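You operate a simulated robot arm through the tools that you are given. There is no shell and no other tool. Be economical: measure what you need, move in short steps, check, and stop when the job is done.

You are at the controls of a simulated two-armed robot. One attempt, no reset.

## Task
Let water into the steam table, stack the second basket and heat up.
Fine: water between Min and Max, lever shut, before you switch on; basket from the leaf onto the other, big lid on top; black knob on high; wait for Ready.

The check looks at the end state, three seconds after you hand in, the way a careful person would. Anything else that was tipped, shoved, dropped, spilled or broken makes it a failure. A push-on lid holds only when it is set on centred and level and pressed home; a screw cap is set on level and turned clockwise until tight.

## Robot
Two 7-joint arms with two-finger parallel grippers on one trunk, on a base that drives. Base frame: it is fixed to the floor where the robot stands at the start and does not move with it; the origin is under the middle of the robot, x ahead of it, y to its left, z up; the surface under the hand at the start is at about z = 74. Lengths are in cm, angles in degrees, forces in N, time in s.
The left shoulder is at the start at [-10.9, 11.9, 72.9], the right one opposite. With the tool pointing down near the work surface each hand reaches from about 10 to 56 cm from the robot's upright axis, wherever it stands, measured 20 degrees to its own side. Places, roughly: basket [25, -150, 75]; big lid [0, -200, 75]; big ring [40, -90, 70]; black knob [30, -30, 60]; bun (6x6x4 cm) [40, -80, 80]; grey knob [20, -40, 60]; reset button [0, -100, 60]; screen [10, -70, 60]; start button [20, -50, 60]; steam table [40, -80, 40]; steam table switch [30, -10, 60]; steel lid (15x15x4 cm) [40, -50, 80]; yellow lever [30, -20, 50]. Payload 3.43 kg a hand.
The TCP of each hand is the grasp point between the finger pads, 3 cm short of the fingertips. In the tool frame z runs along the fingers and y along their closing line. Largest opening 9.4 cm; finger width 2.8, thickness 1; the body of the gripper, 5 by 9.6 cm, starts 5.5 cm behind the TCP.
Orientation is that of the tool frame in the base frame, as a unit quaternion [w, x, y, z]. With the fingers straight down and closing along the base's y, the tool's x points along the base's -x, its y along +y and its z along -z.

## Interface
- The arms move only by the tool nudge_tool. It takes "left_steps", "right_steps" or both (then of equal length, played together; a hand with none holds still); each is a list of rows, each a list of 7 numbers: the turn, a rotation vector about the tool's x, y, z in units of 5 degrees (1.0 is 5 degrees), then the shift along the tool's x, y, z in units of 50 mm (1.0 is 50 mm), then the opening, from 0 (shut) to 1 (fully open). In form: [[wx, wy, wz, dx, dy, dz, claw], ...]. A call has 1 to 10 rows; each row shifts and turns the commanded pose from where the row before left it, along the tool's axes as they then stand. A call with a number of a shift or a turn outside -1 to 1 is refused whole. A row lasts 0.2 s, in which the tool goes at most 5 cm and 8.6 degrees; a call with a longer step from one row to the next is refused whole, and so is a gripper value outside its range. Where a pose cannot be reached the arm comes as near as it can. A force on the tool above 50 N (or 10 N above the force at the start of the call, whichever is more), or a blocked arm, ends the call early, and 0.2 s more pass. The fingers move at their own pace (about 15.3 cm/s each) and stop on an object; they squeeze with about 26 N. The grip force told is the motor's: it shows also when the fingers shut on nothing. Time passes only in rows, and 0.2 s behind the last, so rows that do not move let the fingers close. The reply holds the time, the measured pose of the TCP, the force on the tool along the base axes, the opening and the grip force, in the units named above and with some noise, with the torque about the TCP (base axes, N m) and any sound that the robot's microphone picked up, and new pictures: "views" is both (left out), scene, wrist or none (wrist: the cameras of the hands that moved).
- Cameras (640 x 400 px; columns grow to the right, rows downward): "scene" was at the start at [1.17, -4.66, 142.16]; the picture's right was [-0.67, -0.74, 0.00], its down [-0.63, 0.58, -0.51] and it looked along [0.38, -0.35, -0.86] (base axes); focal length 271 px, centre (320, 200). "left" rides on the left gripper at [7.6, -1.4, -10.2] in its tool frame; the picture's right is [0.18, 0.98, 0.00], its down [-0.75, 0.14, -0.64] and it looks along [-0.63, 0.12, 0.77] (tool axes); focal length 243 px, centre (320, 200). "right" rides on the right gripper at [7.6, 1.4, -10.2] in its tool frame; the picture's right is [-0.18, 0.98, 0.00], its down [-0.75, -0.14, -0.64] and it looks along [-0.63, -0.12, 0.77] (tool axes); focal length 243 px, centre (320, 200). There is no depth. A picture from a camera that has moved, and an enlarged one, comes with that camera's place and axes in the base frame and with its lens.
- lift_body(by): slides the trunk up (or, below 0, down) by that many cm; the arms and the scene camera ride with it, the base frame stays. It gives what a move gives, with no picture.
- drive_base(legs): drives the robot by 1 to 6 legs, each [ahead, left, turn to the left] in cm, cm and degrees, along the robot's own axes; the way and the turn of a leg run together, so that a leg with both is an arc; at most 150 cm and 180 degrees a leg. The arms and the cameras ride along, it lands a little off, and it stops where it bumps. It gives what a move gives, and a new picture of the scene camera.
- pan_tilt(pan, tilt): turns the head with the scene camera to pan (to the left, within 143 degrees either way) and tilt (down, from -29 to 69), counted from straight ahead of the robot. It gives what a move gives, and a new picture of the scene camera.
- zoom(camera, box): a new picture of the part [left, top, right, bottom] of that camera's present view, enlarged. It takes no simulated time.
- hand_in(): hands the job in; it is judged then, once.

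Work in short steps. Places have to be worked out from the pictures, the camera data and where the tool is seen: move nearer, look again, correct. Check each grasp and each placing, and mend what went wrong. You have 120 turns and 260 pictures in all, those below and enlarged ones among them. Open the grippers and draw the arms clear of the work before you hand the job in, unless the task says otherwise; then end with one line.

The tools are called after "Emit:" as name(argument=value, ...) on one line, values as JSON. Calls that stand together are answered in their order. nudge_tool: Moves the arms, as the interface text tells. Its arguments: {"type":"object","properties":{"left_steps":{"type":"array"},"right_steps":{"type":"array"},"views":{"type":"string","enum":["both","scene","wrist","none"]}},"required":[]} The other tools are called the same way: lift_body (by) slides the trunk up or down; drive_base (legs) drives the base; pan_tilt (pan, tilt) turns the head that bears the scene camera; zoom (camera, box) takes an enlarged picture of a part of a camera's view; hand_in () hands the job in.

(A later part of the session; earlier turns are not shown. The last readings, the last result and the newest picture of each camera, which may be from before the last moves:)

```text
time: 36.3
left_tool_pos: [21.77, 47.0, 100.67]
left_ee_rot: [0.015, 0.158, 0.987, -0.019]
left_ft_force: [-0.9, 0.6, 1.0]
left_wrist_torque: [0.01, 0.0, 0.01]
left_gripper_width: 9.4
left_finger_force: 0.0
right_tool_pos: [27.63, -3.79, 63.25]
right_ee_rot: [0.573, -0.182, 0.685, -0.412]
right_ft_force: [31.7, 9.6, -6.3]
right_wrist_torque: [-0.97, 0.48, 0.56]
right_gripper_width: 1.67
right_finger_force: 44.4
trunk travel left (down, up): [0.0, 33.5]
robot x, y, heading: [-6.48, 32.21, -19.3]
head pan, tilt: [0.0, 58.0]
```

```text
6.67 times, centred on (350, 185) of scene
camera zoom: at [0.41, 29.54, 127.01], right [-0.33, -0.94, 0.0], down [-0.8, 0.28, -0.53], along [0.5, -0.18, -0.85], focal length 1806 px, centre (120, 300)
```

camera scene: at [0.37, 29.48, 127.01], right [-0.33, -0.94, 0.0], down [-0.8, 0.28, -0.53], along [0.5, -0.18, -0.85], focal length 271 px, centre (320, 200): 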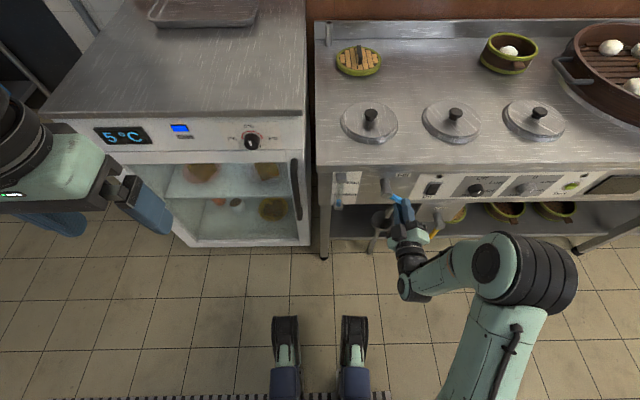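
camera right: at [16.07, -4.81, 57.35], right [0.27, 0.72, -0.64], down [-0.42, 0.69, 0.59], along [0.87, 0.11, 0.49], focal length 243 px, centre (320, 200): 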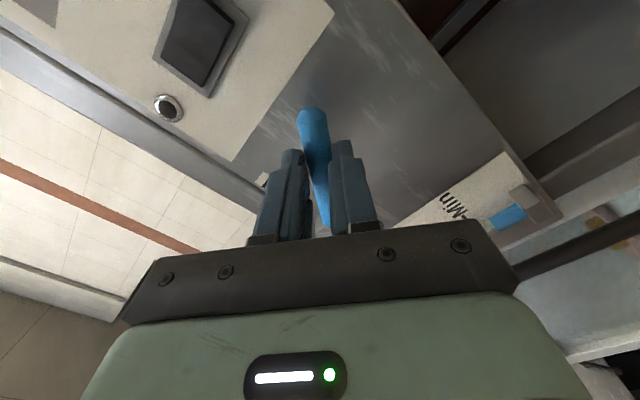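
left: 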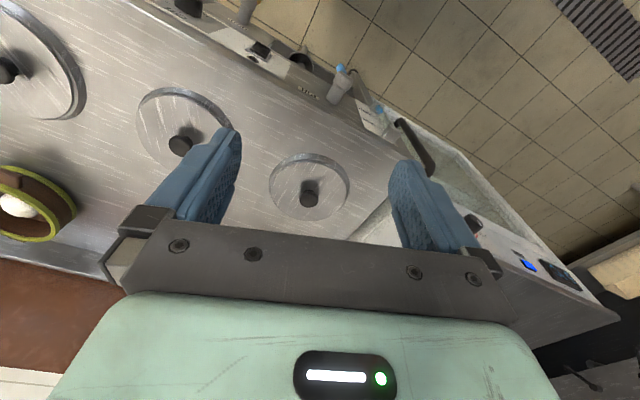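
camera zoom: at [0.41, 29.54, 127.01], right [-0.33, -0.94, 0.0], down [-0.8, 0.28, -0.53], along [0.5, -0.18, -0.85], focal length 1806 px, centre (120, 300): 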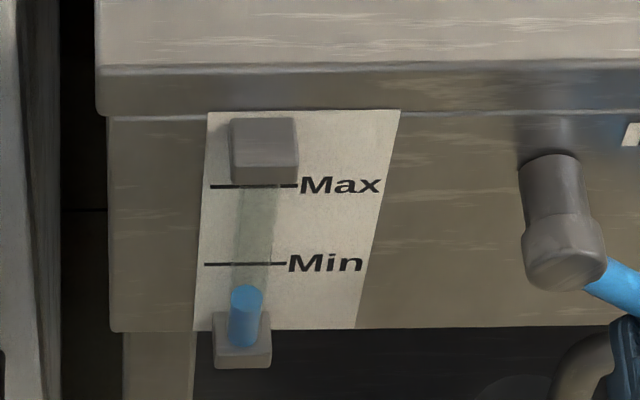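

Water rises about 3.6 px/s in this view; Min at 263, Max at 186. I wait about 13 s and re-check.

Emit:
nudge_tool(right_steps=[[0, 0, 0, 0, 0, 0, 0], [0, 0, 0, 0, 0, 0, 0], [0, 0, 0, 0, 0, 0, 0], [0, 0, 0, 0, 0, 0, 0], [0, 0, 0, 0, 0, 0, 0], [0, 0, 0, 0, 0, 0, 0], [0, 0, 0, 0, 0, 0, 0], [0, 0, 0, 0, 0, 0, 0], [0, 0, 0, 0, 0, 0, 0], [0, 0, 0, 0, 0, 0, 0]], views="none")

Emit:
nudge_tool(right_steps=[[0, 0, 0, 0, 0, 0, 0], [0, 0, 0, 0, 0, 0, 0], [0, 0, 0, 0, 0, 0, 0], [0, 0, 0, 0, 0, 0, 0], [0, 0, 0, 0, 0, 0, 0], [0, 0, 0, 0, 0, 0, 0], [0, 0, 0, 0, 0, 0, 0], [0, 0, 0, 0, 0, 0, 0], [0, 0, 0, 0, 0, 0, 0], [0, 0, 0, 0, 0, 0, 0]], views="none")

Emit:
nudge_tool(right_steps=[[0, 0, 0, 0, 0, 0, 0], [0, 0, 0, 0, 0, 0, 0], [0, 0, 0, 0, 0, 0, 0], [0, 0, 0, 0, 0, 0, 0], [0, 0, 0, 0, 0, 0, 0], [0, 0, 0, 0, 0, 0, 0], [0, 0, 0, 0, 0, 0, 0], [0, 0, 0, 0, 0, 0, 0], [0, 0, 0, 0, 0, 0, 0], [0, 0, 0, 0, 0, 0, 0]], views="none")

Emit:
nudge_tool(right_steps=[[0, 0, 0, 0, 0, 0, 0], [0, 0, 0, 0, 0, 0, 0], [0, 0, 0, 0, 0, 0, 0], [0, 0, 0, 0, 0, 0, 0], [0, 0, 0, 0, 0, 0, 0], [0, 0, 0, 0, 0, 0, 0], [0, 0, 0, 0, 0, 0, 0], [0, 0, 0, 0, 0, 0, 0], [0, 0, 0, 0, 0, 0, 0], [0, 0, 0, 0, 0, 0, 0]], views="none")

Emit:
nudge_tool(right_steps=[[0, 0, 0, 0, 0, 0, 0], [0, 0, 0, 0, 0, 0, 0], [0, 0, 0, 0, 0, 0, 0], [0, 0, 0, 0, 0, 0, 0], [0, 0, 0, 0, 0, 0, 0], [0, 0, 0, 0, 0, 0, 0], [0, 0, 0, 0, 0, 0, 0], [0, 0, 0, 0, 0, 0, 0], [0, 0, 0, 0, 0, 0, 0], [0, 0, 0, 0, 0, 0, 0]], views="none")

Emit:
zoom(camera="scene", box=[310, 155, 390, 215])

```text
time: 38.5
left_tool_pos: [21.78, 47.2, 100.67]
left_ee_rot: [0.014, 0.159, 0.987, -0.02]
left_ft_force: [0.7, 0.3, -0.3]
left_wrist_torque: [0.0, 0.02, 0.0]
left_gripper_width: 9.41
left_finger_force: 0.0
right_tool_pos: [27.63, -3.91, 63.17]
right_ee_rot: [0.573, -0.182, 0.685, -0.411]
right_ft_force: [30.5, 10.6, -5.8]
right_wrist_torque: [-0.97, 0.46, 0.58]
right_gripper_width: 1.67
right_finger_force: 45.4
trunk travel left (down, up): [0.0, 33.5]
robot x, y, heading: [-6.62, 31.75, -19.2]
head pan, tilt: [0.0, 58.0]
```

```text
time: 40.7
left_tool_pos: [21.69, 46.99, 100.67]
left_ee_rot: [0.015, 0.158, 0.987, -0.019]
left_ft_force: [1.3, -0.9, 0.2]
left_wrist_torque: [0.01, 0.01, -0.03]
left_gripper_width: 9.42
left_finger_force: 0.1
right_tool_pos: [27.45, -3.73, 63.17]
right_ee_rot: [0.573, -0.182, 0.685, -0.412]
right_ft_force: [29.1, 11.1, -6.3]
right_wrist_torque: [-1.04, 0.49, 0.6]
right_gripper_width: 1.67
right_finger_force: 45.5
trunk travel left (down, up): [0.0, 33.5]
robot x, y, heading: [-6.89, 31.81, -19.3]
head pan, tilt: [0.0, 58.0]
```

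```text
time: 42.9
left_tool_pos: [21.7, 46.99, 100.62]
left_ee_rot: [0.014, 0.158, 0.987, -0.019]
left_ft_force: [0.1, 0.0, 0.5]
left_wrist_torque: [0.0, 0.01, 0.0]
left_gripper_width: 9.39
left_finger_force: 0.0
right_tool_pos: [27.49, -3.7, 63.17]
right_ee_rot: [0.572, -0.182, 0.686, -0.411]
right_ft_force: [27.3, 11.8, -7.2]
right_wrist_torque: [-0.98, 0.51, 0.61]
right_gripper_width: 1.68
right_finger_force: 45.1
trunk travel left (down, up): [0.0, 33.5]
robot x, y, heading: [-6.77, 32.03, -19.2]
head pan, tilt: [0.0, 58.0]
```

```text
time: 45.1
left_tool_pos: [21.69, 47.15, 100.66]
left_ee_rot: [0.014, 0.158, 0.987, -0.019]
left_ft_force: [0.6, 0.1, -0.1]
left_wrist_torque: [0.01, 0.01, -0.01]
left_gripper_width: 9.38
left_finger_force: 0.0
right_tool_pos: [27.51, -3.83, 63.2]
right_ee_rot: [0.573, -0.182, 0.685, -0.412]
right_ft_force: [25.9, 13.3, -7.4]
right_wrist_torque: [-1.04, 0.54, 0.62]
right_gripper_width: 1.7
right_finger_force: 44.2
trunk travel left (down, up): [0.0, 33.5]
robot x, y, heading: [-6.4, 32.22, -19.3]
head pan, tilt: [0.0, 58.0]
```

```text
time: 47.3
left_tool_pos: [21.85, 47.05, 100.57]
left_ee_rot: [0.014, 0.159, 0.987, -0.018]
left_ft_force: [0.6, -0.4, 0.9]
left_wrist_torque: [0.02, 0.03, 0.01]
left_gripper_width: 9.39
left_finger_force: 0.0
right_tool_pos: [27.55, -3.75, 63.26]
right_ee_rot: [0.572, -0.181, 0.685, -0.413]
right_ft_force: [23.4, 12.5, -8.6]
right_wrist_torque: [-1.08, 0.59, 0.62]
right_gripper_width: 1.68
right_finger_force: 45.3
trunk travel left (down, up): [0.0, 33.5]
robot x, y, heading: [-6.88, 31.95, -19.2]
head pan, tilt: [0.0, 58.0]
```

```text
6.67 times, centred on (350, 185) of scene
camera zoom: at [0.35, 29.56, 127.01], right [-0.33, -0.94, 0.0], down [-0.8, 0.28, -0.53], along [0.5, -0.18, -0.85], focal length 1806 px, centre (120, 300)
```

zoom: 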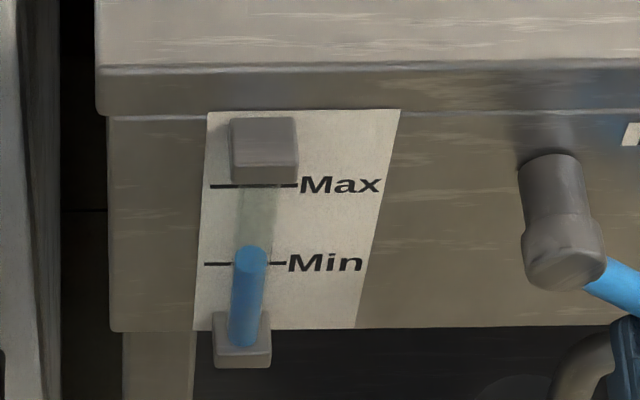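

Level is just above Min as seen from above (parallax makes it look low). I wait another 4 s, viewing with the wrist camera from below too.

Emit:
nudge_tool(right_steps=[[0, 0, 0, 0, 0, 0, 0], [0, 0, 0, 0, 0, 0, 0], [0, 0, 0, 0, 0, 0, 0], [0, 0, 0, 0, 0, 0, 0], [0, 0, 0, 0, 0, 0, 0], [0, 0, 0, 0, 0, 0, 0], [0, 0, 0, 0, 0, 0, 0], [0, 0, 0, 0, 0, 0, 0], [0, 0, 0, 0, 0, 0, 0], [0, 0, 0, 0, 0, 0, 0]], views="none")

Emit:
nudge_tool(right_steps=[[0, 0, 0, 0, 0, 0, 0], [0, 0, 0, 0, 0, 0, 0], [0, 0, 0, 0, 0, 0, 0], [0, 0, 0, 0, 0, 0, 0], [0, 0, 0, 0, 0, 0, 0], [0, 0, 0, 0, 0, 0, 0]], views="wrist")

Emit:
zoom(camera="scene", box=[310, 155, 390, 215])

```text
time: 49.5
left_tool_pos: [21.59, 47.07, 100.56]
left_ee_rot: [0.014, 0.158, 0.987, -0.019]
left_ft_force: [-0.3, -0.7, 0.5]
left_wrist_torque: [0.02, -0.01, 0.03]
left_gripper_width: 9.4
left_finger_force: 0.0
right_tool_pos: [27.47, -3.76, 63.26]
right_ee_rot: [0.572, -0.181, 0.685, -0.413]
right_ft_force: [22.0, 14.5, -9.2]
right_wrist_torque: [-1.09, 0.65, 0.58]
right_gripper_width: 1.68
right_finger_force: 44.7
trunk travel left (down, up): [0.0, 33.5]
robot x, y, heading: [-6.75, 31.85, -19.3]
head pan, tilt: [0.0, 58.0]
```

```text
time: 50.9
left_tool_pos: [21.69, 47.01, 100.63]
left_ee_rot: [0.015, 0.158, 0.987, -0.019]
left_ft_force: [-0.3, 0.1, -0.5]
left_wrist_torque: [0.02, 0.0, 0.0]
left_gripper_width: 9.4
left_finger_force: 0.0
right_tool_pos: [27.44, -3.75, 63.24]
right_ee_rot: [0.572, -0.181, 0.685, -0.412]
right_ft_force: [21.2, 15.3, -8.7]
right_wrist_torque: [-1.1, 0.68, 0.59]
right_gripper_width: 1.64
right_finger_force: 45.1
trunk travel left (down, up): [0.0, 33.5]
robot x, y, heading: [-6.95, 31.88, -19.2]
head pan, tilt: [0.0, 58.0]
camera right: at [15.99, -4.83, 57.36], right [0.27, 0.72, -0.64], down [-0.42, 0.69, 0.59], along [0.87, 0.11, 0.49], focal length 243 px, centre (320, 200)
```

right: 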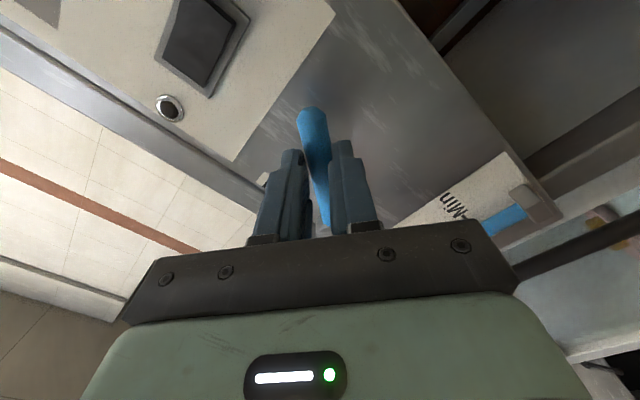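

```text
6.67 times, centred on (350, 185) of scene
camera zoom: at [0.33, 29.56, 127.01], right [-0.33, -0.94, 0.0], down [-0.8, 0.28, -0.53], along [0.5, -0.18, -0.85], focal length 1806 px, centre (120, 300)
```

zoom: 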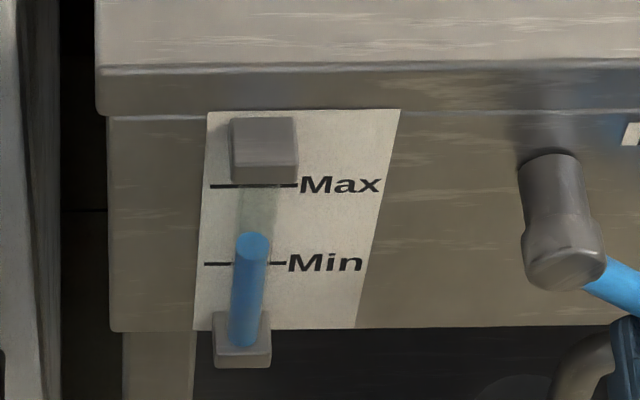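

The level is comfortably between Min and Max by either reading. I shut the lever now by swinging back 50°.

Emit:
nudge_tool(right_steps=[[0, 0, 1, 0, 0.122, 0, 0], [0, 0, 1, 0, 0.122, 0, 0], [0, 0, 1, 0, 0.122, 0, 0], [0, 0, 1, 0, 0.122, 0, 0], [0, 0, 1, 0, 0.122, 0, 0], [0, 0, 1, 0, 0.122, 0, 0], [0, 0, 1, 0, 0.122, 0, 0], [0, 0, 1, 0, 0.122, 0, 0], [0, 0, 1, 0, 0.122, 0, 0], [0, 0, 1, 0, 0.122, 0, 0]], views="both")

Emit:
zoom(camera="scene", box=[310, 155, 390, 215])

```text
time: 53.1
left_tool_pos: [21.32, 47.12, 100.79]
left_ee_rot: [0.017, 0.158, 0.987, -0.02]
left_ft_force: [-0.7, 0.1, 0.3]
left_wrist_torque: [0.02, -0.01, -0.01]
left_gripper_width: 9.39
left_finger_force: 0.0
right_tool_pos: [28.99, 0.93, 60.76]
right_ee_rot: [0.695, 0.127, 0.695, -0.135]
right_ft_force: [-14.6, 10.3, 26.2]
right_wrist_torque: [-0.41, 0.18, 0.09]
right_gripper_width: 1.66
right_finger_force: 44.9
trunk travel left (down, up): [0.0, 33.5]
robot x, y, heading: [-6.34, 32.08, -19.6]
head pan, tilt: [0.0, 58.0]
camera scene: at [-0.15, 29.66, 127.05], right [-0.33, -0.94, 0.0], down [-0.8, 0.28, -0.53], along [0.5, -0.18, -0.85], focal length 271 px, centre (320, 200)
camera right: at [19.89, 5.84, 53.08], right [0.36, 0.92, 0.17], down [-0.65, 0.11, 0.75], along [0.67, -0.38, 0.63], focal length 243 px, centre (320, 200)
```

scene: 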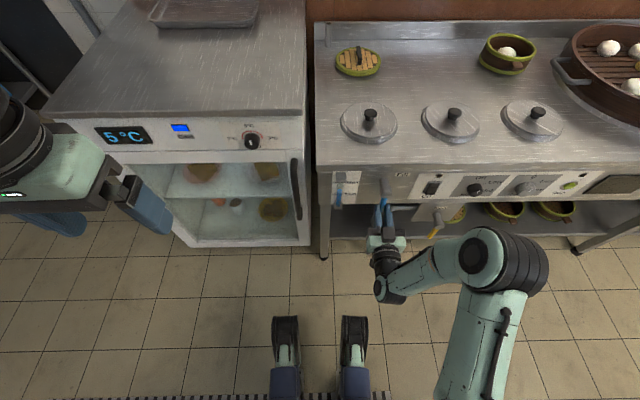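
right: 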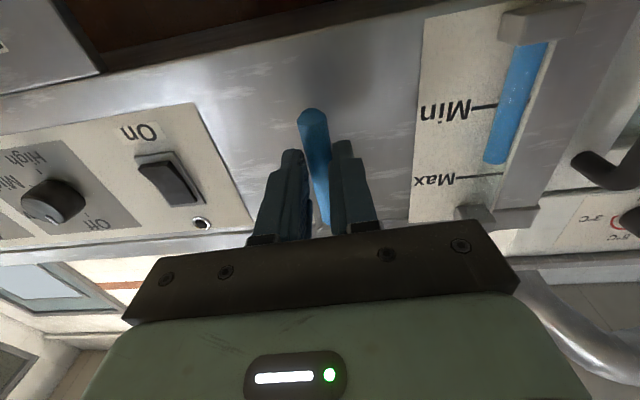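

```text
6.67 times, centred on (350, 185) of scene
camera zoom: at [-0.15, 29.66, 127.05], right [-0.33, -0.94, 0.0], down [-0.8, 0.28, -0.53], along [0.5, -0.18, -0.85], focal length 1806 px, centre (120, 300)
```

zoom: 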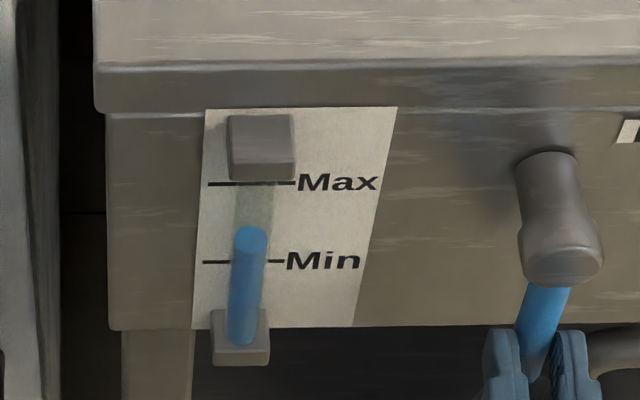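

Level between the marks from both views. I press the handle a touch more toward its stop, then release and confirm the level stays put.

Emit:
nudge_tool(right_steps=[[0, 0, 0.6, 0, 0.1, 0, 0], [0, 0, 0, 0, 0.05, 0, 0], [0, 0, 0, 0, 0, 0, 0], [0, 0, 0, 0, 0, 0, 0.3], [0, 0, 0, 0, 0, 0, 0.7], [0, 0, 0, 0, 0, 0, 1], [0, 0, 0, 0, 0, -0.4, 1], [0, 0, 0, 0, 0, -0.7, 1], [0, 0, 0, 0, 0, -0.7, 1], [0, 0, 0, 0, 0, 0, 1]], views="both")

Emit:
zoom(camera="scene", box=[310, 155, 390, 215])

```text
time: 55.3
left_tool_pos: [21.58, 47.03, 100.75]
left_ee_rot: [0.015, 0.158, 0.987, -0.02]
left_ft_force: [-0.6, -0.8, -0.6]
left_wrist_torque: [0.07, -0.02, 0.0]
left_gripper_width: 9.39
left_finger_force: 0.0
right_tool_pos: [21.74, 4.75, 60.06]
right_ee_rot: [0.696, 0.145, 0.693, -0.116]
right_ft_force: [0.2, 0.4, 0.1]
right_wrist_torque: [-0.01, 0.02, 0.01]
right_gripper_width: 9.42
right_finger_force: 0.1
right hand out of reach, approached as far as the arm can: row 9
trunk travel left (down, up): [0.0, 33.5]
robot x, y, heading: [-6.83, 32.04, -19.4]
head pan, tilt: [0.0, 58.0]
camera scene: at [0.1, 29.48, 127.03], right [-0.33, -0.94, 0.0], down [-0.8, 0.28, -0.53], along [0.5, -0.18, -0.85], focal length 271 px, centre (320, 200)
camera right: at [12.62, 10.04, 52.57], right [0.35, 0.91, 0.23], down [-0.66, 0.07, 0.75], along [0.66, -0.41, 0.62], focal length 243 px, centre (320, 200)
```

scene: 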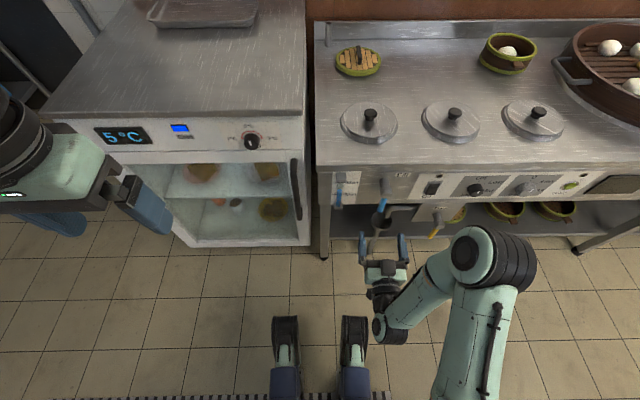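
right: 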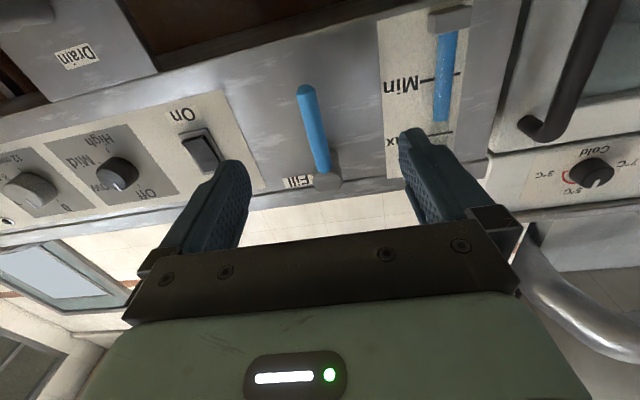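

```text
6.67 times, centred on (350, 185) of scene
camera zoom: at [0.1, 29.48, 127.03], right [-0.33, -0.94, 0.0], down [-0.8, 0.28, -0.53], along [0.5, -0.18, -0.85], focal length 1806 px, centre (120, 300)
```

zoom: 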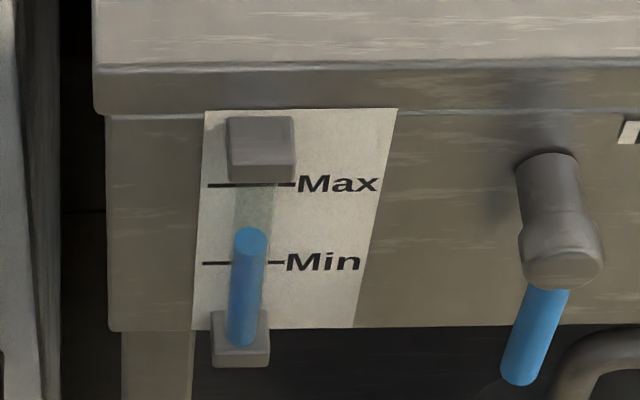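

Level is stable and the lever is shut. I next raise everything clear and go look at the baskets.

Emit:
drive_base(legs=[[-12, 0, 0]])

Emit:
lift_body(by=22)

Emit:
nudge_tool(right_steps=[[0, 0, 0, -0.8, 0, 0, 1], [0, 0, 0, -0.8, 0, 0, 1], [0, 1, 0, -0.8, 0, 0, 1], [0, 1, 0, -0.8, 0, 0, 1], [0, 1, 0, -0.8, 0, 0, 1], [0, 1, 0, -0.8, 0, 0, 1], [0, 1, 0, 0, 0, 0, 1], [0, 1, 0, 0, 0, 0, 1], [0, 1, 0, 0, 0, 0, 1], [0, 1, 0, 0, 0, 0, 1]], views="none")

Emit:
pan_tilt(pan=-55, tilt=40)

```text
time: 56.5
left_tool_pos: [10.49, 50.97, 100.76]
left_ee_rot: [0.015, 0.158, 0.987, -0.02]
left_ft_force: [-0.2, -0.1, 0.6]
left_wrist_torque: [-0.01, -0.01, -0.01]
left_gripper_width: 9.42
left_finger_force: 0.1
right_tool_pos: [10.54, 8.69, 60.08]
right_ee_rot: [0.697, 0.144, 0.693, -0.116]
right_ft_force: [0.7, 0.3, -0.1]
right_wrist_torque: [0.0, -0.01, -0.02]
right_gripper_width: 9.41
right_finger_force: 0.1
trunk travel left (down, up): [0.0, 33.5]
robot x, y, heading: [-17.66, 36.4, -19.8]
head pan, tilt: [0.0, 58.0]
camera scene: at [-11.1, 33.41, 127.03], right [-0.33, -0.94, 0.0], down [-0.8, 0.28, -0.53], along [0.5, -0.18, -0.85], focal length 271 px, centre (320, 200)
```

scene: 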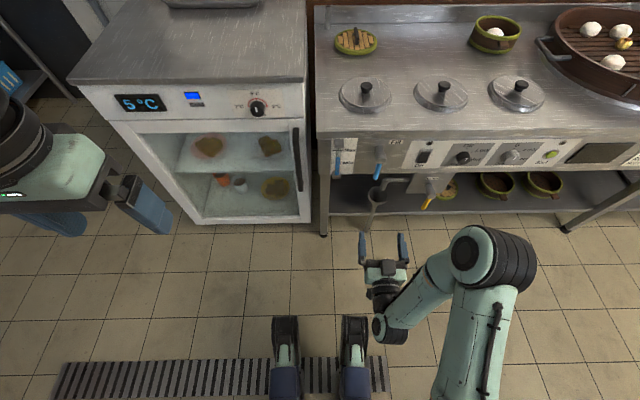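

```text
time: 58.8
left_tool_pos: [10.46, 50.96, 122.96]
left_ee_rot: [0.023, 0.159, 0.987, -0.02]
left_ft_force: [0.4, -0.4, 0.4]
left_wrist_torque: [-0.01, 0.0, 0.01]
left_gripper_width: 9.4
left_finger_force: 0.0
right_tool_pos: [10.58, 8.63, 81.98]
right_ee_rot: [0.696, 0.145, 0.694, -0.116]
right_ft_force: [-0.2, 0.4, 0.4]
right_wrist_torque: [-0.03, 0.02, 0.0]
right_gripper_width: 9.4
right_finger_force: 0.0
trunk travel left (down, up): [-22.0, 11.5]
robot x, y, heading: [-17.83, 35.9, -19.3]
head pan, tilt: [0.0, 58.0]
```

```text
time: 61.0
left_tool_pos: [10.45, 50.79, 122.84]
left_ee_rot: [0.023, 0.159, 0.987, -0.02]
left_ft_force: [0.4, 1.1, 1.0]
left_wrist_torque: [0.0, -0.02, 0.01]
left_gripper_width: 9.41
left_finger_force: 0.1
right_tool_pos: [14.05, 6.44, 105.6]
right_ee_rot: [0.417, 0.176, 0.89, -0.059]
right_ft_force: [0.8, 0.1, -0.3]
right_wrist_torque: [0.05, 0.02, 0.0]
right_gripper_width: 9.43
right_finger_force: 0.0
right hand out of reach, approached as far as the arm can: row 1, 2, 3
trunk travel left (down, up): [-22.0, 11.5]
robot x, y, heading: [-17.58, 36.01, -19.6]
head pan, tilt: [0.0, 58.0]
```

```text
time: 62.3
left_tool_pos: [10.41, 50.92, 122.86]
left_ee_rot: [0.023, 0.159, 0.987, -0.02]
left_ft_force: [0.1, 0.3, 0.9]
left_wrist_torque: [-0.01, -0.01, 0.02]
left_gripper_width: 9.38
left_finger_force: 0.0
right_tool_pos: [14.01, 6.5, 105.5]
right_ee_rot: [0.418, 0.176, 0.889, -0.06]
right_ft_force: [-0.7, 0.5, -0.3]
right_wrist_torque: [-0.01, 0.0, 0.02]
right_gripper_width: 9.41
right_finger_force: 0.1
trunk travel left (down, up): [-22.0, 11.5]
robot x, y, heading: [-17.61, 36.0, -19.5]
head pan, tilt: [-55.0, 40.0]
camera scene: at [-19.81, 29.09, 151.52], right [-0.96, -0.27, 0.0], down [-0.17, 0.62, -0.77], along [0.21, -0.74, -0.64], focal length 271 px, centre (320, 200)
```

scene: 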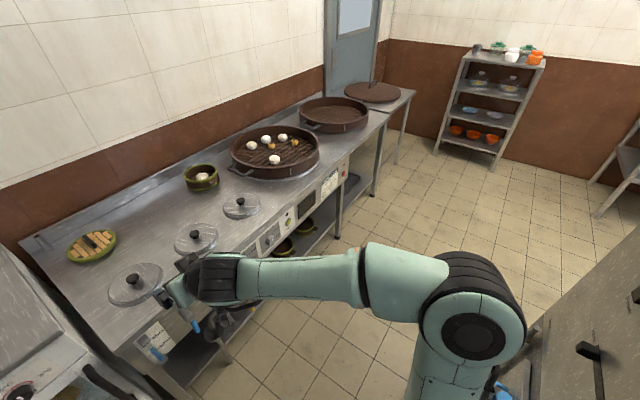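

The path along the table is free. I drive forward 10 cm and then 135 cm to the right, in front of the baskets.

Emit:
drive_base(legs=[[8, 0, 0], [0, -130, 0]])

Emit:
pan_tilt(pan=0, tilt=45)

```text
time: 74.5
left_tool_pos: [-24.93, -74.36, 122.93]
left_ee_rot: [0.023, 0.156, 0.987, -0.021]
left_ft_force: [0.2, 1.6, 0.1]
left_wrist_torque: [-0.02, -0.01, 0.01]
left_gripper_width: 9.36
left_finger_force: 0.1
right_tool_pos: [-21.06, -118.81, 105.52]
right_ee_rot: [0.417, 0.174, 0.89, -0.058]
right_ft_force: [0.7, -0.1, 0.2]
right_wrist_torque: [-0.02, -0.03, -0.01]
right_gripper_width: 9.37
right_finger_force: 0.0
trunk travel left (down, up): [-22.0, 11.5]
robot x, y, heading: [-52.92, -89.38, -19.4]
head pan, tilt: [-55.0, 40.0]
camera scene: at [-54.99, -96.26, 151.52], right [-0.96, -0.27, 0.0], down [-0.18, 0.62, -0.77], along [0.21, -0.74, -0.64], focal length 271 px, centre (320, 200)
```

scene: 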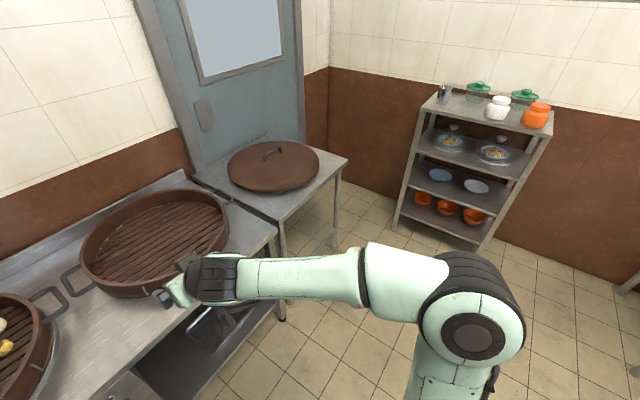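

```text
time: 75.8
left_tool_pos: [-24.91, -74.18, 122.88]
left_ee_rot: [0.023, 0.156, 0.987, -0.021]
left_ft_force: [-0.3, -1.7, 0.6]
left_wrist_torque: [-0.01, -0.01, 0.0]
left_gripper_width: 9.39
left_finger_force: 0.1
right_tool_pos: [-21.08, -118.68, 105.5]
right_ee_rot: [0.417, 0.174, 0.89, -0.057]
right_ft_force: [0.1, -0.8, -0.2]
right_wrist_torque: [0.0, -0.03, 0.04]
right_gripper_width: 9.41
right_finger_force: 0.1
trunk travel left (down, up): [-22.0, 11.5]
robot x, y, heading: [-53.14, -89.28, -19.1]
head pan, tilt: [0.0, 45.0]
camera scene: at [-49.64, -90.75, 150.8], right [-0.33, -0.94, 0.0], down [-0.67, 0.23, -0.71], along [0.67, -0.23, -0.71], focal length 271 px, centre (320, 200)
```

scene: 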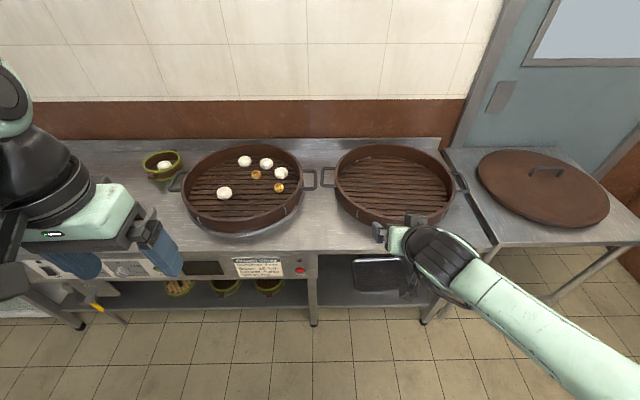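

Clear view: both baskets have loop handles at left and right ends. There is a notice on the panel; I enlarge it and the baskets.

Emit:
zoom(camera="scene", box=[220, 245, 320, 295])

Emit:
zoom(camera="scene", box=[160, 130, 320, 230])

Emit:
zoom(camera="scene", box=[310, 130, 470, 230])

Emit:
zoom(camera="scene", box=[460, 130, 620, 230])

```text
6.40 times, centred on (270, 270) of scene
camera zoom: at [-49.64, -90.75, 150.8], right [-0.33, -0.94, 0.0], down [-0.67, 0.23, -0.71], along [0.67, -0.23, -0.71], focal length 1734 px, centre (640, -248)
```

zoom: 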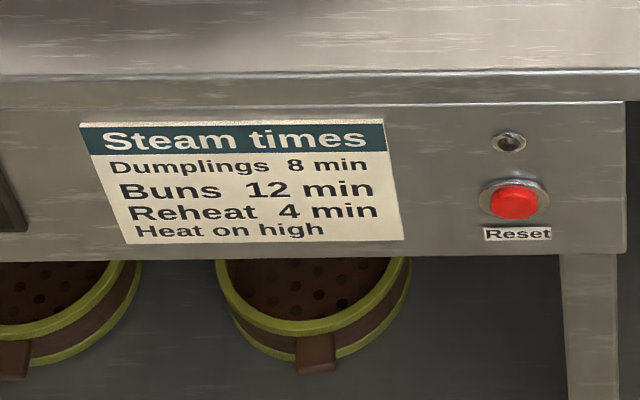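

```text
4.00 times, centred on (240, 180) of scene
camera zoom: at [-49.64, -90.75, 150.8], right [-0.33, -0.94, 0.0], down [-0.67, 0.23, -0.71], along [0.67, -0.23, -0.71], focal length 1084 px, centre (640, 280)
```

zoom: 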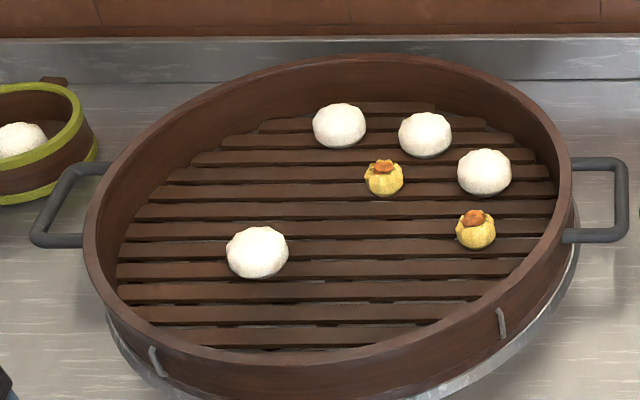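

```text
4.00 times, centred on (390, 180) of scene
camera zoom: at [-49.64, -90.75, 150.8], right [-0.33, -0.94, 0.0], down [-0.67, 0.23, -0.71], along [0.67, -0.23, -0.71], focal length 1084 px, centre (40, 280)
```

zoom: 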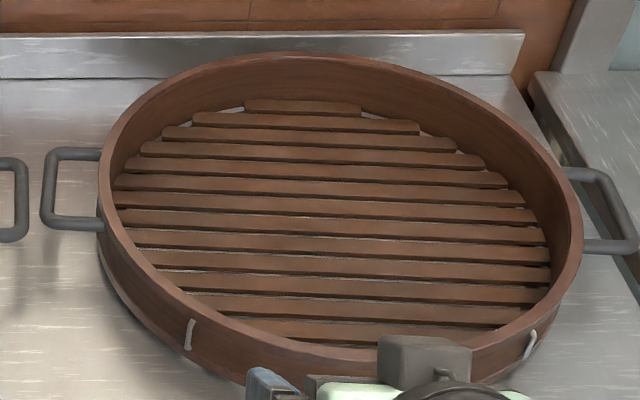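

```text
4.00 times, centred on (540, 180) of scene
camera zoom: at [-49.64, -90.75, 150.8], right [-0.33, -0.94, 0.0], down [-0.67, 0.23, -0.71], along [0.67, -0.23, -0.71], focal length 1084 px, centre (-560, 280)
```

zoom: 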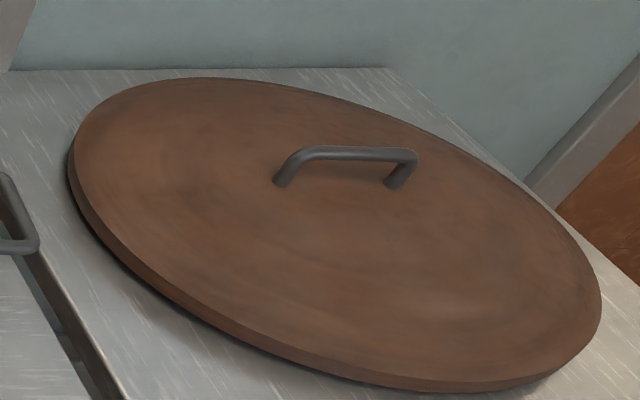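

Leaf basket: centre about s=160, d=32 (table frame), handle bars at s≈132 and 188, slightly yawed, with only ~1 cm to the neighbour's handle. I drive to stand in front of it and tilt the left hand forward like the right.

Emit:
drive_base(legs=[[18, -29, 0]])

Emit:
nudge_tool(left_steps=[[0, -1, 0, 0, -0.4, 0.3, 1], [0, -1, 0, 0, -0.4, 0.3, 1], [0, -1, 0, 0, -0.4, 0.3, 1], [0, -1, 0, 0, -0.4, 0.3, 1], [0, -1, 0, 0, -0.4, 0.3, 1], [0, -1, 0, 0, 0, 0.3, 1], [0, -1, 0, 0, 0, 0.3, 1], [0, -1, 0, 0, 0, 0.3, 1], [0, 0, 0, 0, 0, 0, 1]], right_steps=[[0, 0, 0, 0, -0.6, 0, 1], [0, 0, 0, 0, -0.6, 0, 1], [0, 0, 0, 0, -0.6, 0, 1], [0, 0, 0, 0, -0.6, 0, 1], [0, 0, 0, 0, -0.6, 0, 1], [0, 0, 0, 0, -0.6, 0, 1], [0, 0, 0, 0, -0.5, 0, 1], [0, 0, 0, 0, 0, 0, 1], [0, 0, 0, 0, 0, 0, 1]], views="both")

```text
time: 78.9
left_tool_pos: [-17.3, -107.45, 122.83]
left_ee_rot: [0.023, 0.155, 0.987, -0.02]
left_ft_force: [-0.4, 0.4, -0.5]
left_wrist_torque: [0.0, 0.0, -0.03]
left_gripper_width: 9.42
left_finger_force: 0.1
right_tool_pos: [-13.49, -151.83, 105.42]
right_ee_rot: [0.417, 0.172, 0.891, -0.057]
right_ft_force: [0.5, 0.1, 0.5]
right_wrist_torque: [0.02, -0.05, 0.0]
right_gripper_width: 9.41
right_finger_force: 0.0
trunk travel left (down, up): [-22.0, 11.5]
robot x, y, heading: [-45.24, -122.44, -19.0]
head pan, tilt: [0.0, 45.0]
camera scene: at [-42.06, -123.94, 150.8], right [-0.32, -0.95, 0.0], down [-0.67, 0.23, -0.71], along [0.67, -0.23, -0.71], focal length 271 px, centre (320, 200)
```

scene: 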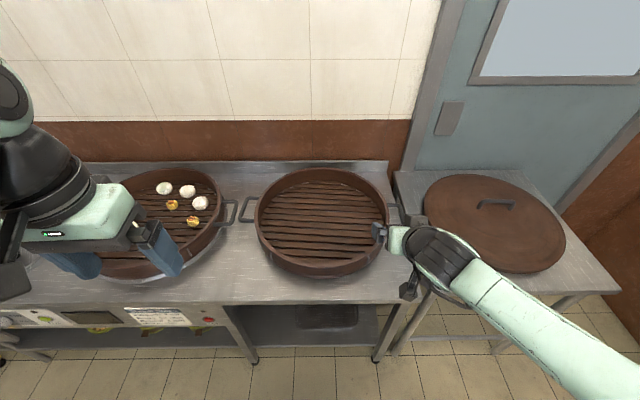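

```text
time: 80.9
left_tool_pos: [-16.52, -118.49, 112.37]
left_ee_rot: [0.361, 0.139, 0.919, -0.072]
left_ft_force: [-0.4, -0.2, -0.1]
left_wrist_torque: [0.01, 0.01, -0.01]
left_gripper_width: 9.42
left_finger_force: 0.0
right_tool_pos: [-20.67, -171.02, 104.64]
right_ee_rot: [0.417, 0.172, 0.89, -0.057]
right_ft_force: [-1.3, 1.0, 0.0]
right_wrist_torque: [0.0, 0.0, 0.04]
right_gripper_width: 9.41
right_finger_force: 0.1
trunk travel left (down, up): [-22.0, 11.5]
robot x, y, heading: [-45.42, -122.78, -18.8]
head pan, tilt: [0.0, 45.0]
camera scene: at [-42.08, -123.94, 150.8], right [-0.32, -0.95, 0.0], down [-0.67, 0.23, -0.71], along [0.67, -0.23, -0.71], focal length 271 px, centre (320, 200)
camera right: at [-32.27, -165.22, 105.5], right [0.46, 0.87, 0.18], down [-0.07, -0.17, 0.98], along [0.89, -0.46, -0.02], focal length 243 px, centre (320, 200)
camera left: at [-28.94, -115.88, 114.6], right [0.17, 0.97, -0.16], down [0.16, 0.13, 0.98], along [0.97, -0.19, -0.13], focal length 243 px, centre (320, 200)
```

scene: 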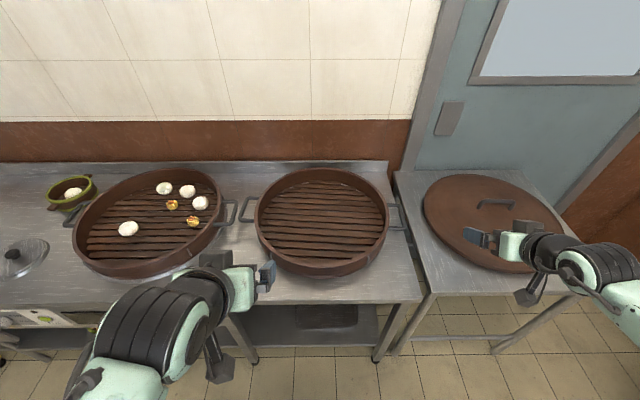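
right: 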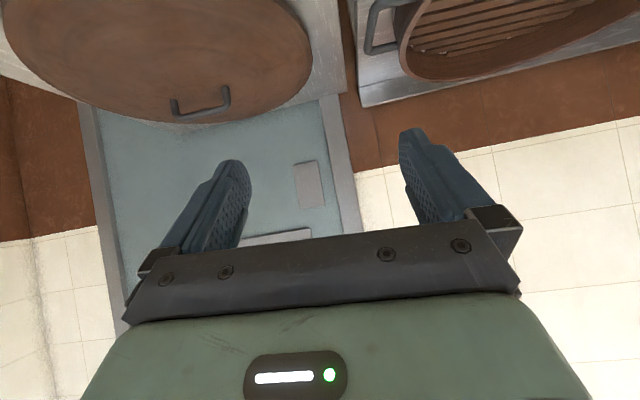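
left: 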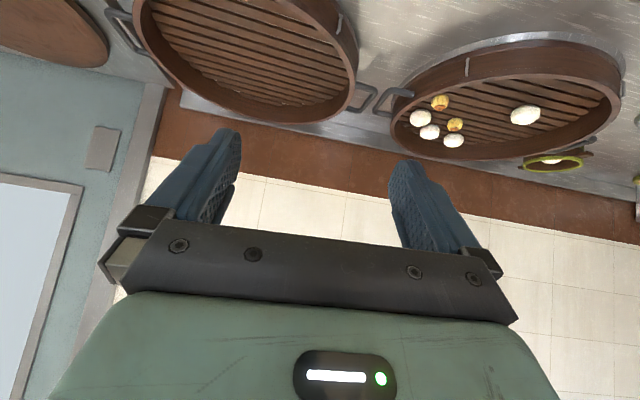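

The robot is centred on the leaf basket. I enlarge to measure both handles.

Emit:
zoom(camera="scene", box=[220, 160, 420, 285])

```text
3.20 times, centred on (320, 222) of scene
camera zoom: at [-42.08, -123.94, 150.8], right [-0.32, -0.95, 0.0], down [-0.67, 0.23, -0.71], along [0.67, -0.23, -0.71], focal length 867 px, centre (320, 128)
```

zoom: 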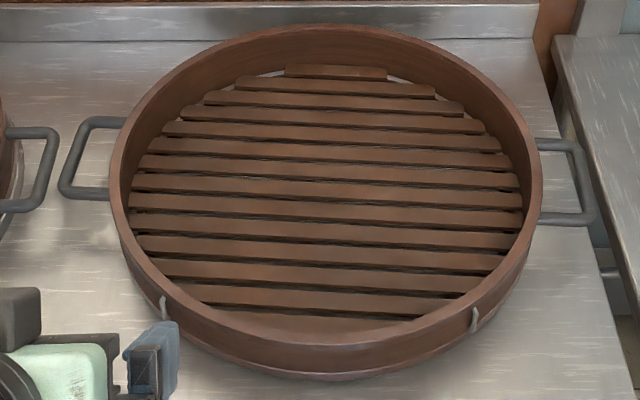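

Handles at z≈80: right bar (s 188.3, d 30.5), left bar (132.7, 33.4). I'll grip the right handle first and slide the basket ~4 cm right for finger room on the left. Moving the right hand above the right handle.

Emit:
nudge_tool(right_steps=[[0, 0, 0, -0.223, 0.251, 0.826, 0.6], [0, 0, 0, -0.223, 0.251, 0.826, 0.6], [0, 0, 0, -0.223, 0.251, 0.826, 0.6], [0, 0, 0, -0.223, 0.251, 0.826, 0.6], [0, 0, 0, -0.223, 0.251, 0.826, 0.6], [0, 0, 0, -0.223, 0.251, 0.826, 0.6], [0, 0, 0, -0.223, 0.251, 0.826, 0.6], [0, 0, 0, 0, 0, 0, 0.6]], views="both")

```text
time: 82.7
left_tool_pos: [-16.56, -118.6, 112.17]
left_ee_rot: [0.36, 0.138, 0.92, -0.071]
left_ft_force: [-0.7, -0.3, 0.1]
left_wrist_torque: [0.02, -0.02, -0.02]
left_gripper_width: 9.43
left_finger_force: 0.1
right_tool_pos: [-1.88, -172.27, 96.24]
right_ee_rot: [0.418, 0.172, 0.89, -0.057]
right_ft_force: [0.9, 0.7, 0.0]
right_wrist_torque: [0.0, 0.01, 0.01]
right_gripper_width: 5.62
right_finger_force: 0.1
right hand out of reach, approached as far as the arm can: row 5, 6, 7
trunk travel left (down, up): [-22.0, 11.5]
robot x, y, heading: [-45.63, -122.19, -18.7]
head pan, tilt: [0.0, 45.0]
camera scene: at [-42.08, -123.9, 150.8], right [-0.32, -0.95, 0.0], down [-0.67, 0.23, -0.71], along [0.67, -0.23, -0.71], focal length 271 px, centre (320, 200)
camera right: at [-13.37, -166.6, 97.1], right [0.46, 0.87, 0.18], down [-0.07, -0.17, 0.98], along [0.89, -0.46, -0.02], focal length 243 px, centre (320, 200)
```

scene: 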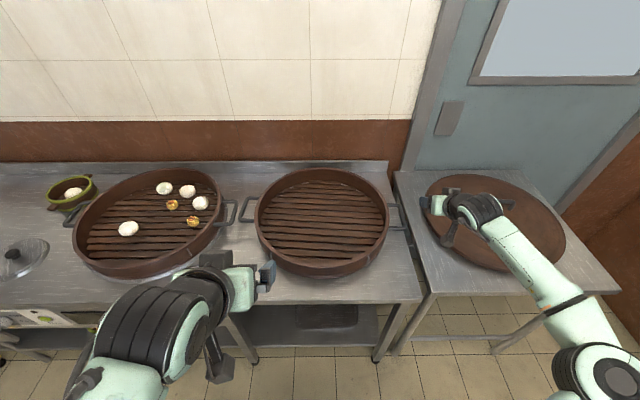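
right: 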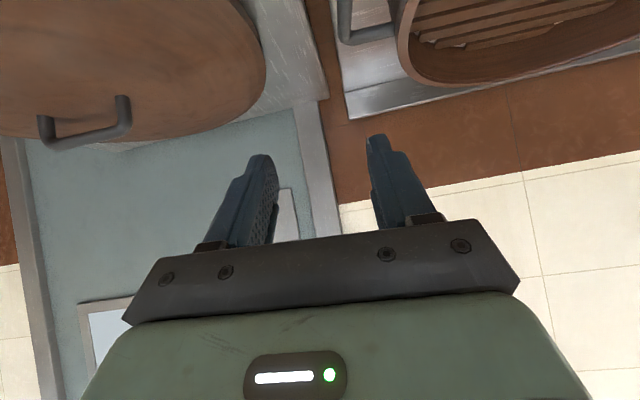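

The handle is out of reach; the base has room (legs/shelf about 30 cm ahead of my axis). I drive 7 cm closer.

Emit:
drive_base(legs=[[7, 0, -0.4]])

Emit:
nudge_tool(right_steps=[[0, 0, 0, -0.3, 0.4, 0.3, 0.6], [0, 0, 0.5, -0.2, 0.3, 0.3, 0.6], [0, 0, 0, 0, 0, 0, 0.6]], views="wrist")

```text
time: 83.7
left_tool_pos: [-9.89, -121.07, 112.17]
left_ee_rot: [0.359, 0.142, 0.92, -0.073]
left_ft_force: [0.7, 0.9, 0.4]
left_wrist_torque: [0.02, 0.02, -0.06]
left_gripper_width: 9.39
left_finger_force: 0.1
right_tool_pos: [4.52, -175.03, 96.09]
right_ee_rot: [0.416, 0.176, 0.89, -0.059]
right_ft_force: [0.5, 0.2, -0.5]
right_wrist_torque: [0.0, 0.01, -0.01]
right_gripper_width: 5.61
right_finger_force: 0.1
trunk travel left (down, up): [-22.0, 11.5]
robot x, y, heading: [-39.0, -125.09, -19.5]
head pan, tilt: [0.0, 45.0]
camera scene: at [-35.39, -126.26, 150.79], right [-0.33, -0.94, 0.0], down [-0.67, 0.23, -0.71], along [0.67, -0.23, -0.71], focal length 271 px, centre (320, 200)
```

scene: 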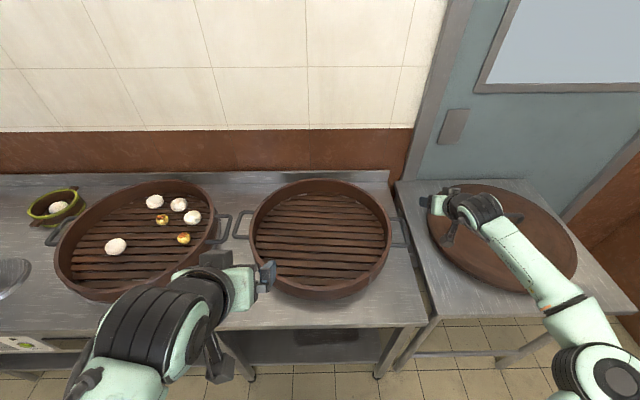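

```text
time: 84.5
left_tool_pos: [-9.99, -120.98, 112.14]
left_ee_rot: [0.36, 0.143, 0.919, -0.074]
left_ft_force: [0.2, -0.4, 0.0]
left_wrist_torque: [-0.01, -0.01, -0.04]
left_gripper_width: 9.4
left_finger_force: 0.1
right_tool_pos: [4.37, -175.0, 96.18]
right_ee_rot: [0.417, 0.176, 0.89, -0.059]
right_ft_force: [0.9, 0.0, 0.0]
right_wrist_torque: [0.01, 0.04, -0.01]
right_gripper_width: 5.61
right_finger_force: 0.0
right hand out of reach, approached as far as the arm can: row 1, 2
trunk travel left (down, up): [-22.0, 11.5]
robot x, y, heading: [-38.92, -124.23, -19.6]
head pan, tilt: [0.0, 45.0]
camera right: at [-7.15, -169.14, 97.11], right [0.46, 0.87, 0.18], down [-0.07, -0.17, 0.98], along [0.88, -0.47, -0.02], focal length 243 px, centre (320, 200)
```

right: 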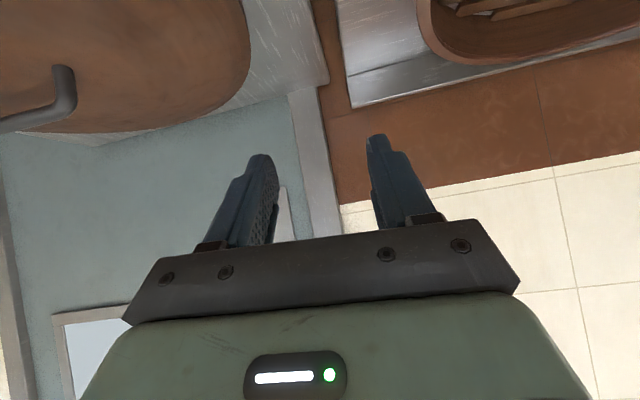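

The commanded pose had run ahead of the reach. I pull it back to the handle position (also correcting ~2.6° of yaw).

Emit:
nudge_tool(right_steps=[[-0.2, 0, -0.42, 0.67, -0.15, -0.39, 0.6], [-0.2, 0, -0.41, 0.67, -0.15, -0.39, 0.6], [0, 0, 0, 0.67, -0.15, -0.39, 0.6], [0, 0, 0, 0, 0, 0, 0.6]], views="both")

```text
time: 85.5
left_tool_pos: [-9.84, -121.02, 112.24]
left_ee_rot: [0.359, 0.143, 0.919, -0.074]
left_ft_force: [0.3, -0.5, 0.5]
left_wrist_torque: [0.03, 0.01, 0.0]
left_gripper_width: 9.37
left_finger_force: 0.1
right_tool_pos: [-6.44, -172.91, 92.17]
right_ee_rot: [0.42, 0.156, 0.893, -0.049]
right_ft_force: [0.5, -0.7, 0.5]
right_wrist_torque: [0.0, 0.01, 0.0]
right_gripper_width: 5.63
right_finger_force: 0.0
trunk travel left (down, up): [-22.0, 11.5]
robot x, y, heading: [-38.68, -124.73, -19.3]
head pan, tilt: [0.0, 45.0]
camera scene: at [-35.45, -126.23, 150.8], right [-0.33, -0.94, 0.0], down [-0.67, 0.23, -0.71], along [0.67, -0.23, -0.71], focal length 271 px, centre (320, 200)
camera right: at [-18.33, -167.53, 93.08], right [0.42, 0.89, 0.18], down [-0.06, -0.17, 0.98], along [0.9, -0.43, -0.02], focal length 243 px, centre (320, 200)
```

scene: 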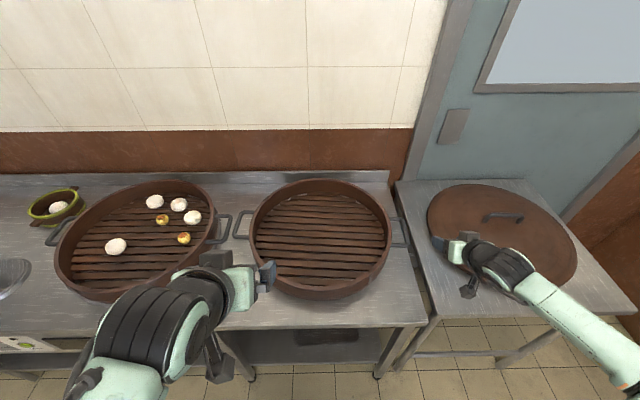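
right: 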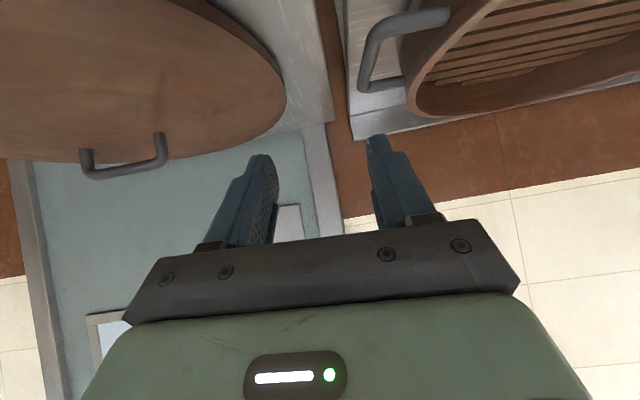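

Now the hand is at (194.2, 17.5, 92). I move to above the bar at z≈84.

Emit:
nudge_tool(right_steps=[[0, 0, 0, 0, 0.59, 0, 0.6], [0, 0, 0, 0, 0.59, 0, 0.6], [0, 0, 0, -0.11, 0, 0.75, 0.6], [0, 0, 0, -0.11, 0, 0.75, 0.6], [0, 0, 0, -0.11, 0, 0.75, 0.6], [0, 0, 0, -0.11, 0, 0.75, 0.6], [0, 0, 0, 0, 0, 0, 0.6]], views="both")

Emit:
zoom(camera="scene", box=[360, 180, 480, 260])

```text
time: 87.1
left_tool_pos: [-9.87, -120.96, 112.2]
left_ee_rot: [0.359, 0.142, 0.919, -0.073]
left_ft_force: [0.0, 0.6, -0.8]
left_wrist_torque: [0.04, 0.03, 0.0]
left_gripper_width: 9.39
left_finger_force: 0.0
right_tool_pos: [6.12, -170.77, 85.42]
right_ee_rot: [0.42, 0.156, 0.893, -0.05]
right_ft_force: [-1.0, 0.0, 0.0]
right_wrist_torque: [0.03, 0.0, 0.01]
right_gripper_width: 5.65
right_finger_force: 0.1
right hand out of reach, approached as far as the arm can: row 6
trunk travel left (down, up): [-22.0, 11.5]
robot x, y, heading: [-39.1, -124.69, -19.4]
head pan, tilt: [0.0, 45.0]
camera scene: at [-35.5, -126.19, 150.8], right [-0.33, -0.94, 0.0], down [-0.67, 0.23, -0.71], along [0.67, -0.23, -0.71], focal length 271 px, centre (320, 200)
camera right: at [-5.63, -165.48, 86.29], right [0.42, 0.89, 0.18], down [-0.06, -0.17, 0.98], along [0.9, -0.43, -0.01], focal length 243 px, centre (320, 200)
```

scene: 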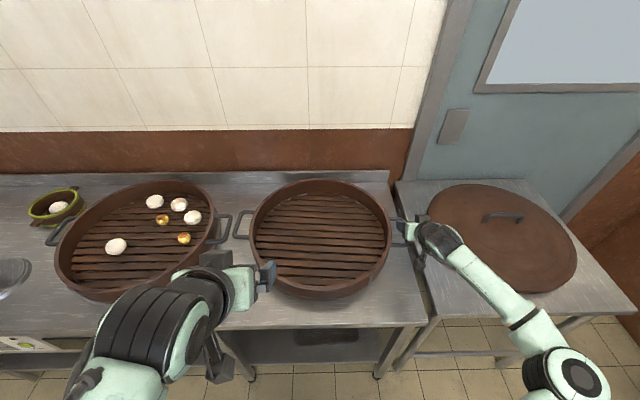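
right: 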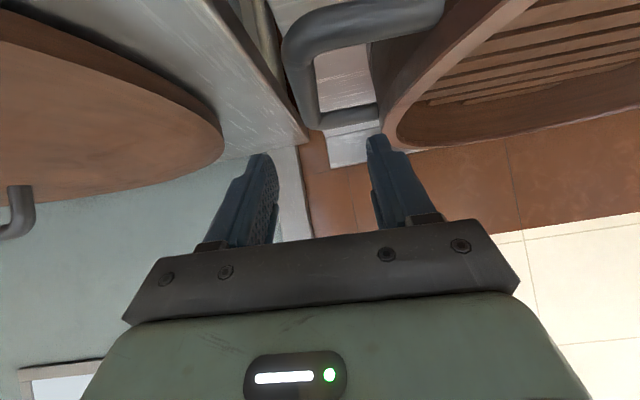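

```text
5.00 times, centred on (420, 220) of scene
camera zoom: at [-35.5, -126.19, 150.8], right [-0.33, -0.94, 0.0], down [-0.67, 0.23, -0.71], along [0.67, -0.23, -0.71], focal length 1355 px, centre (-180, 100)
```

zoom: 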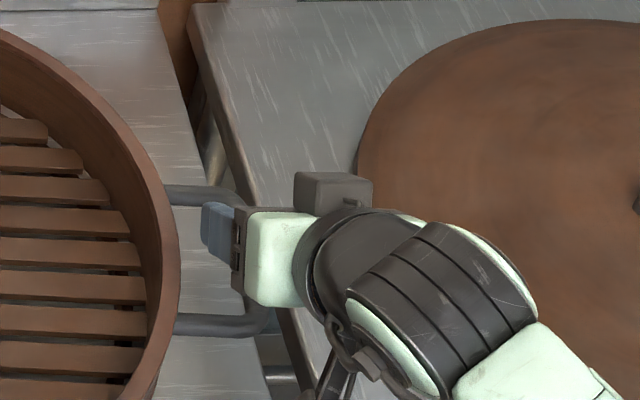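

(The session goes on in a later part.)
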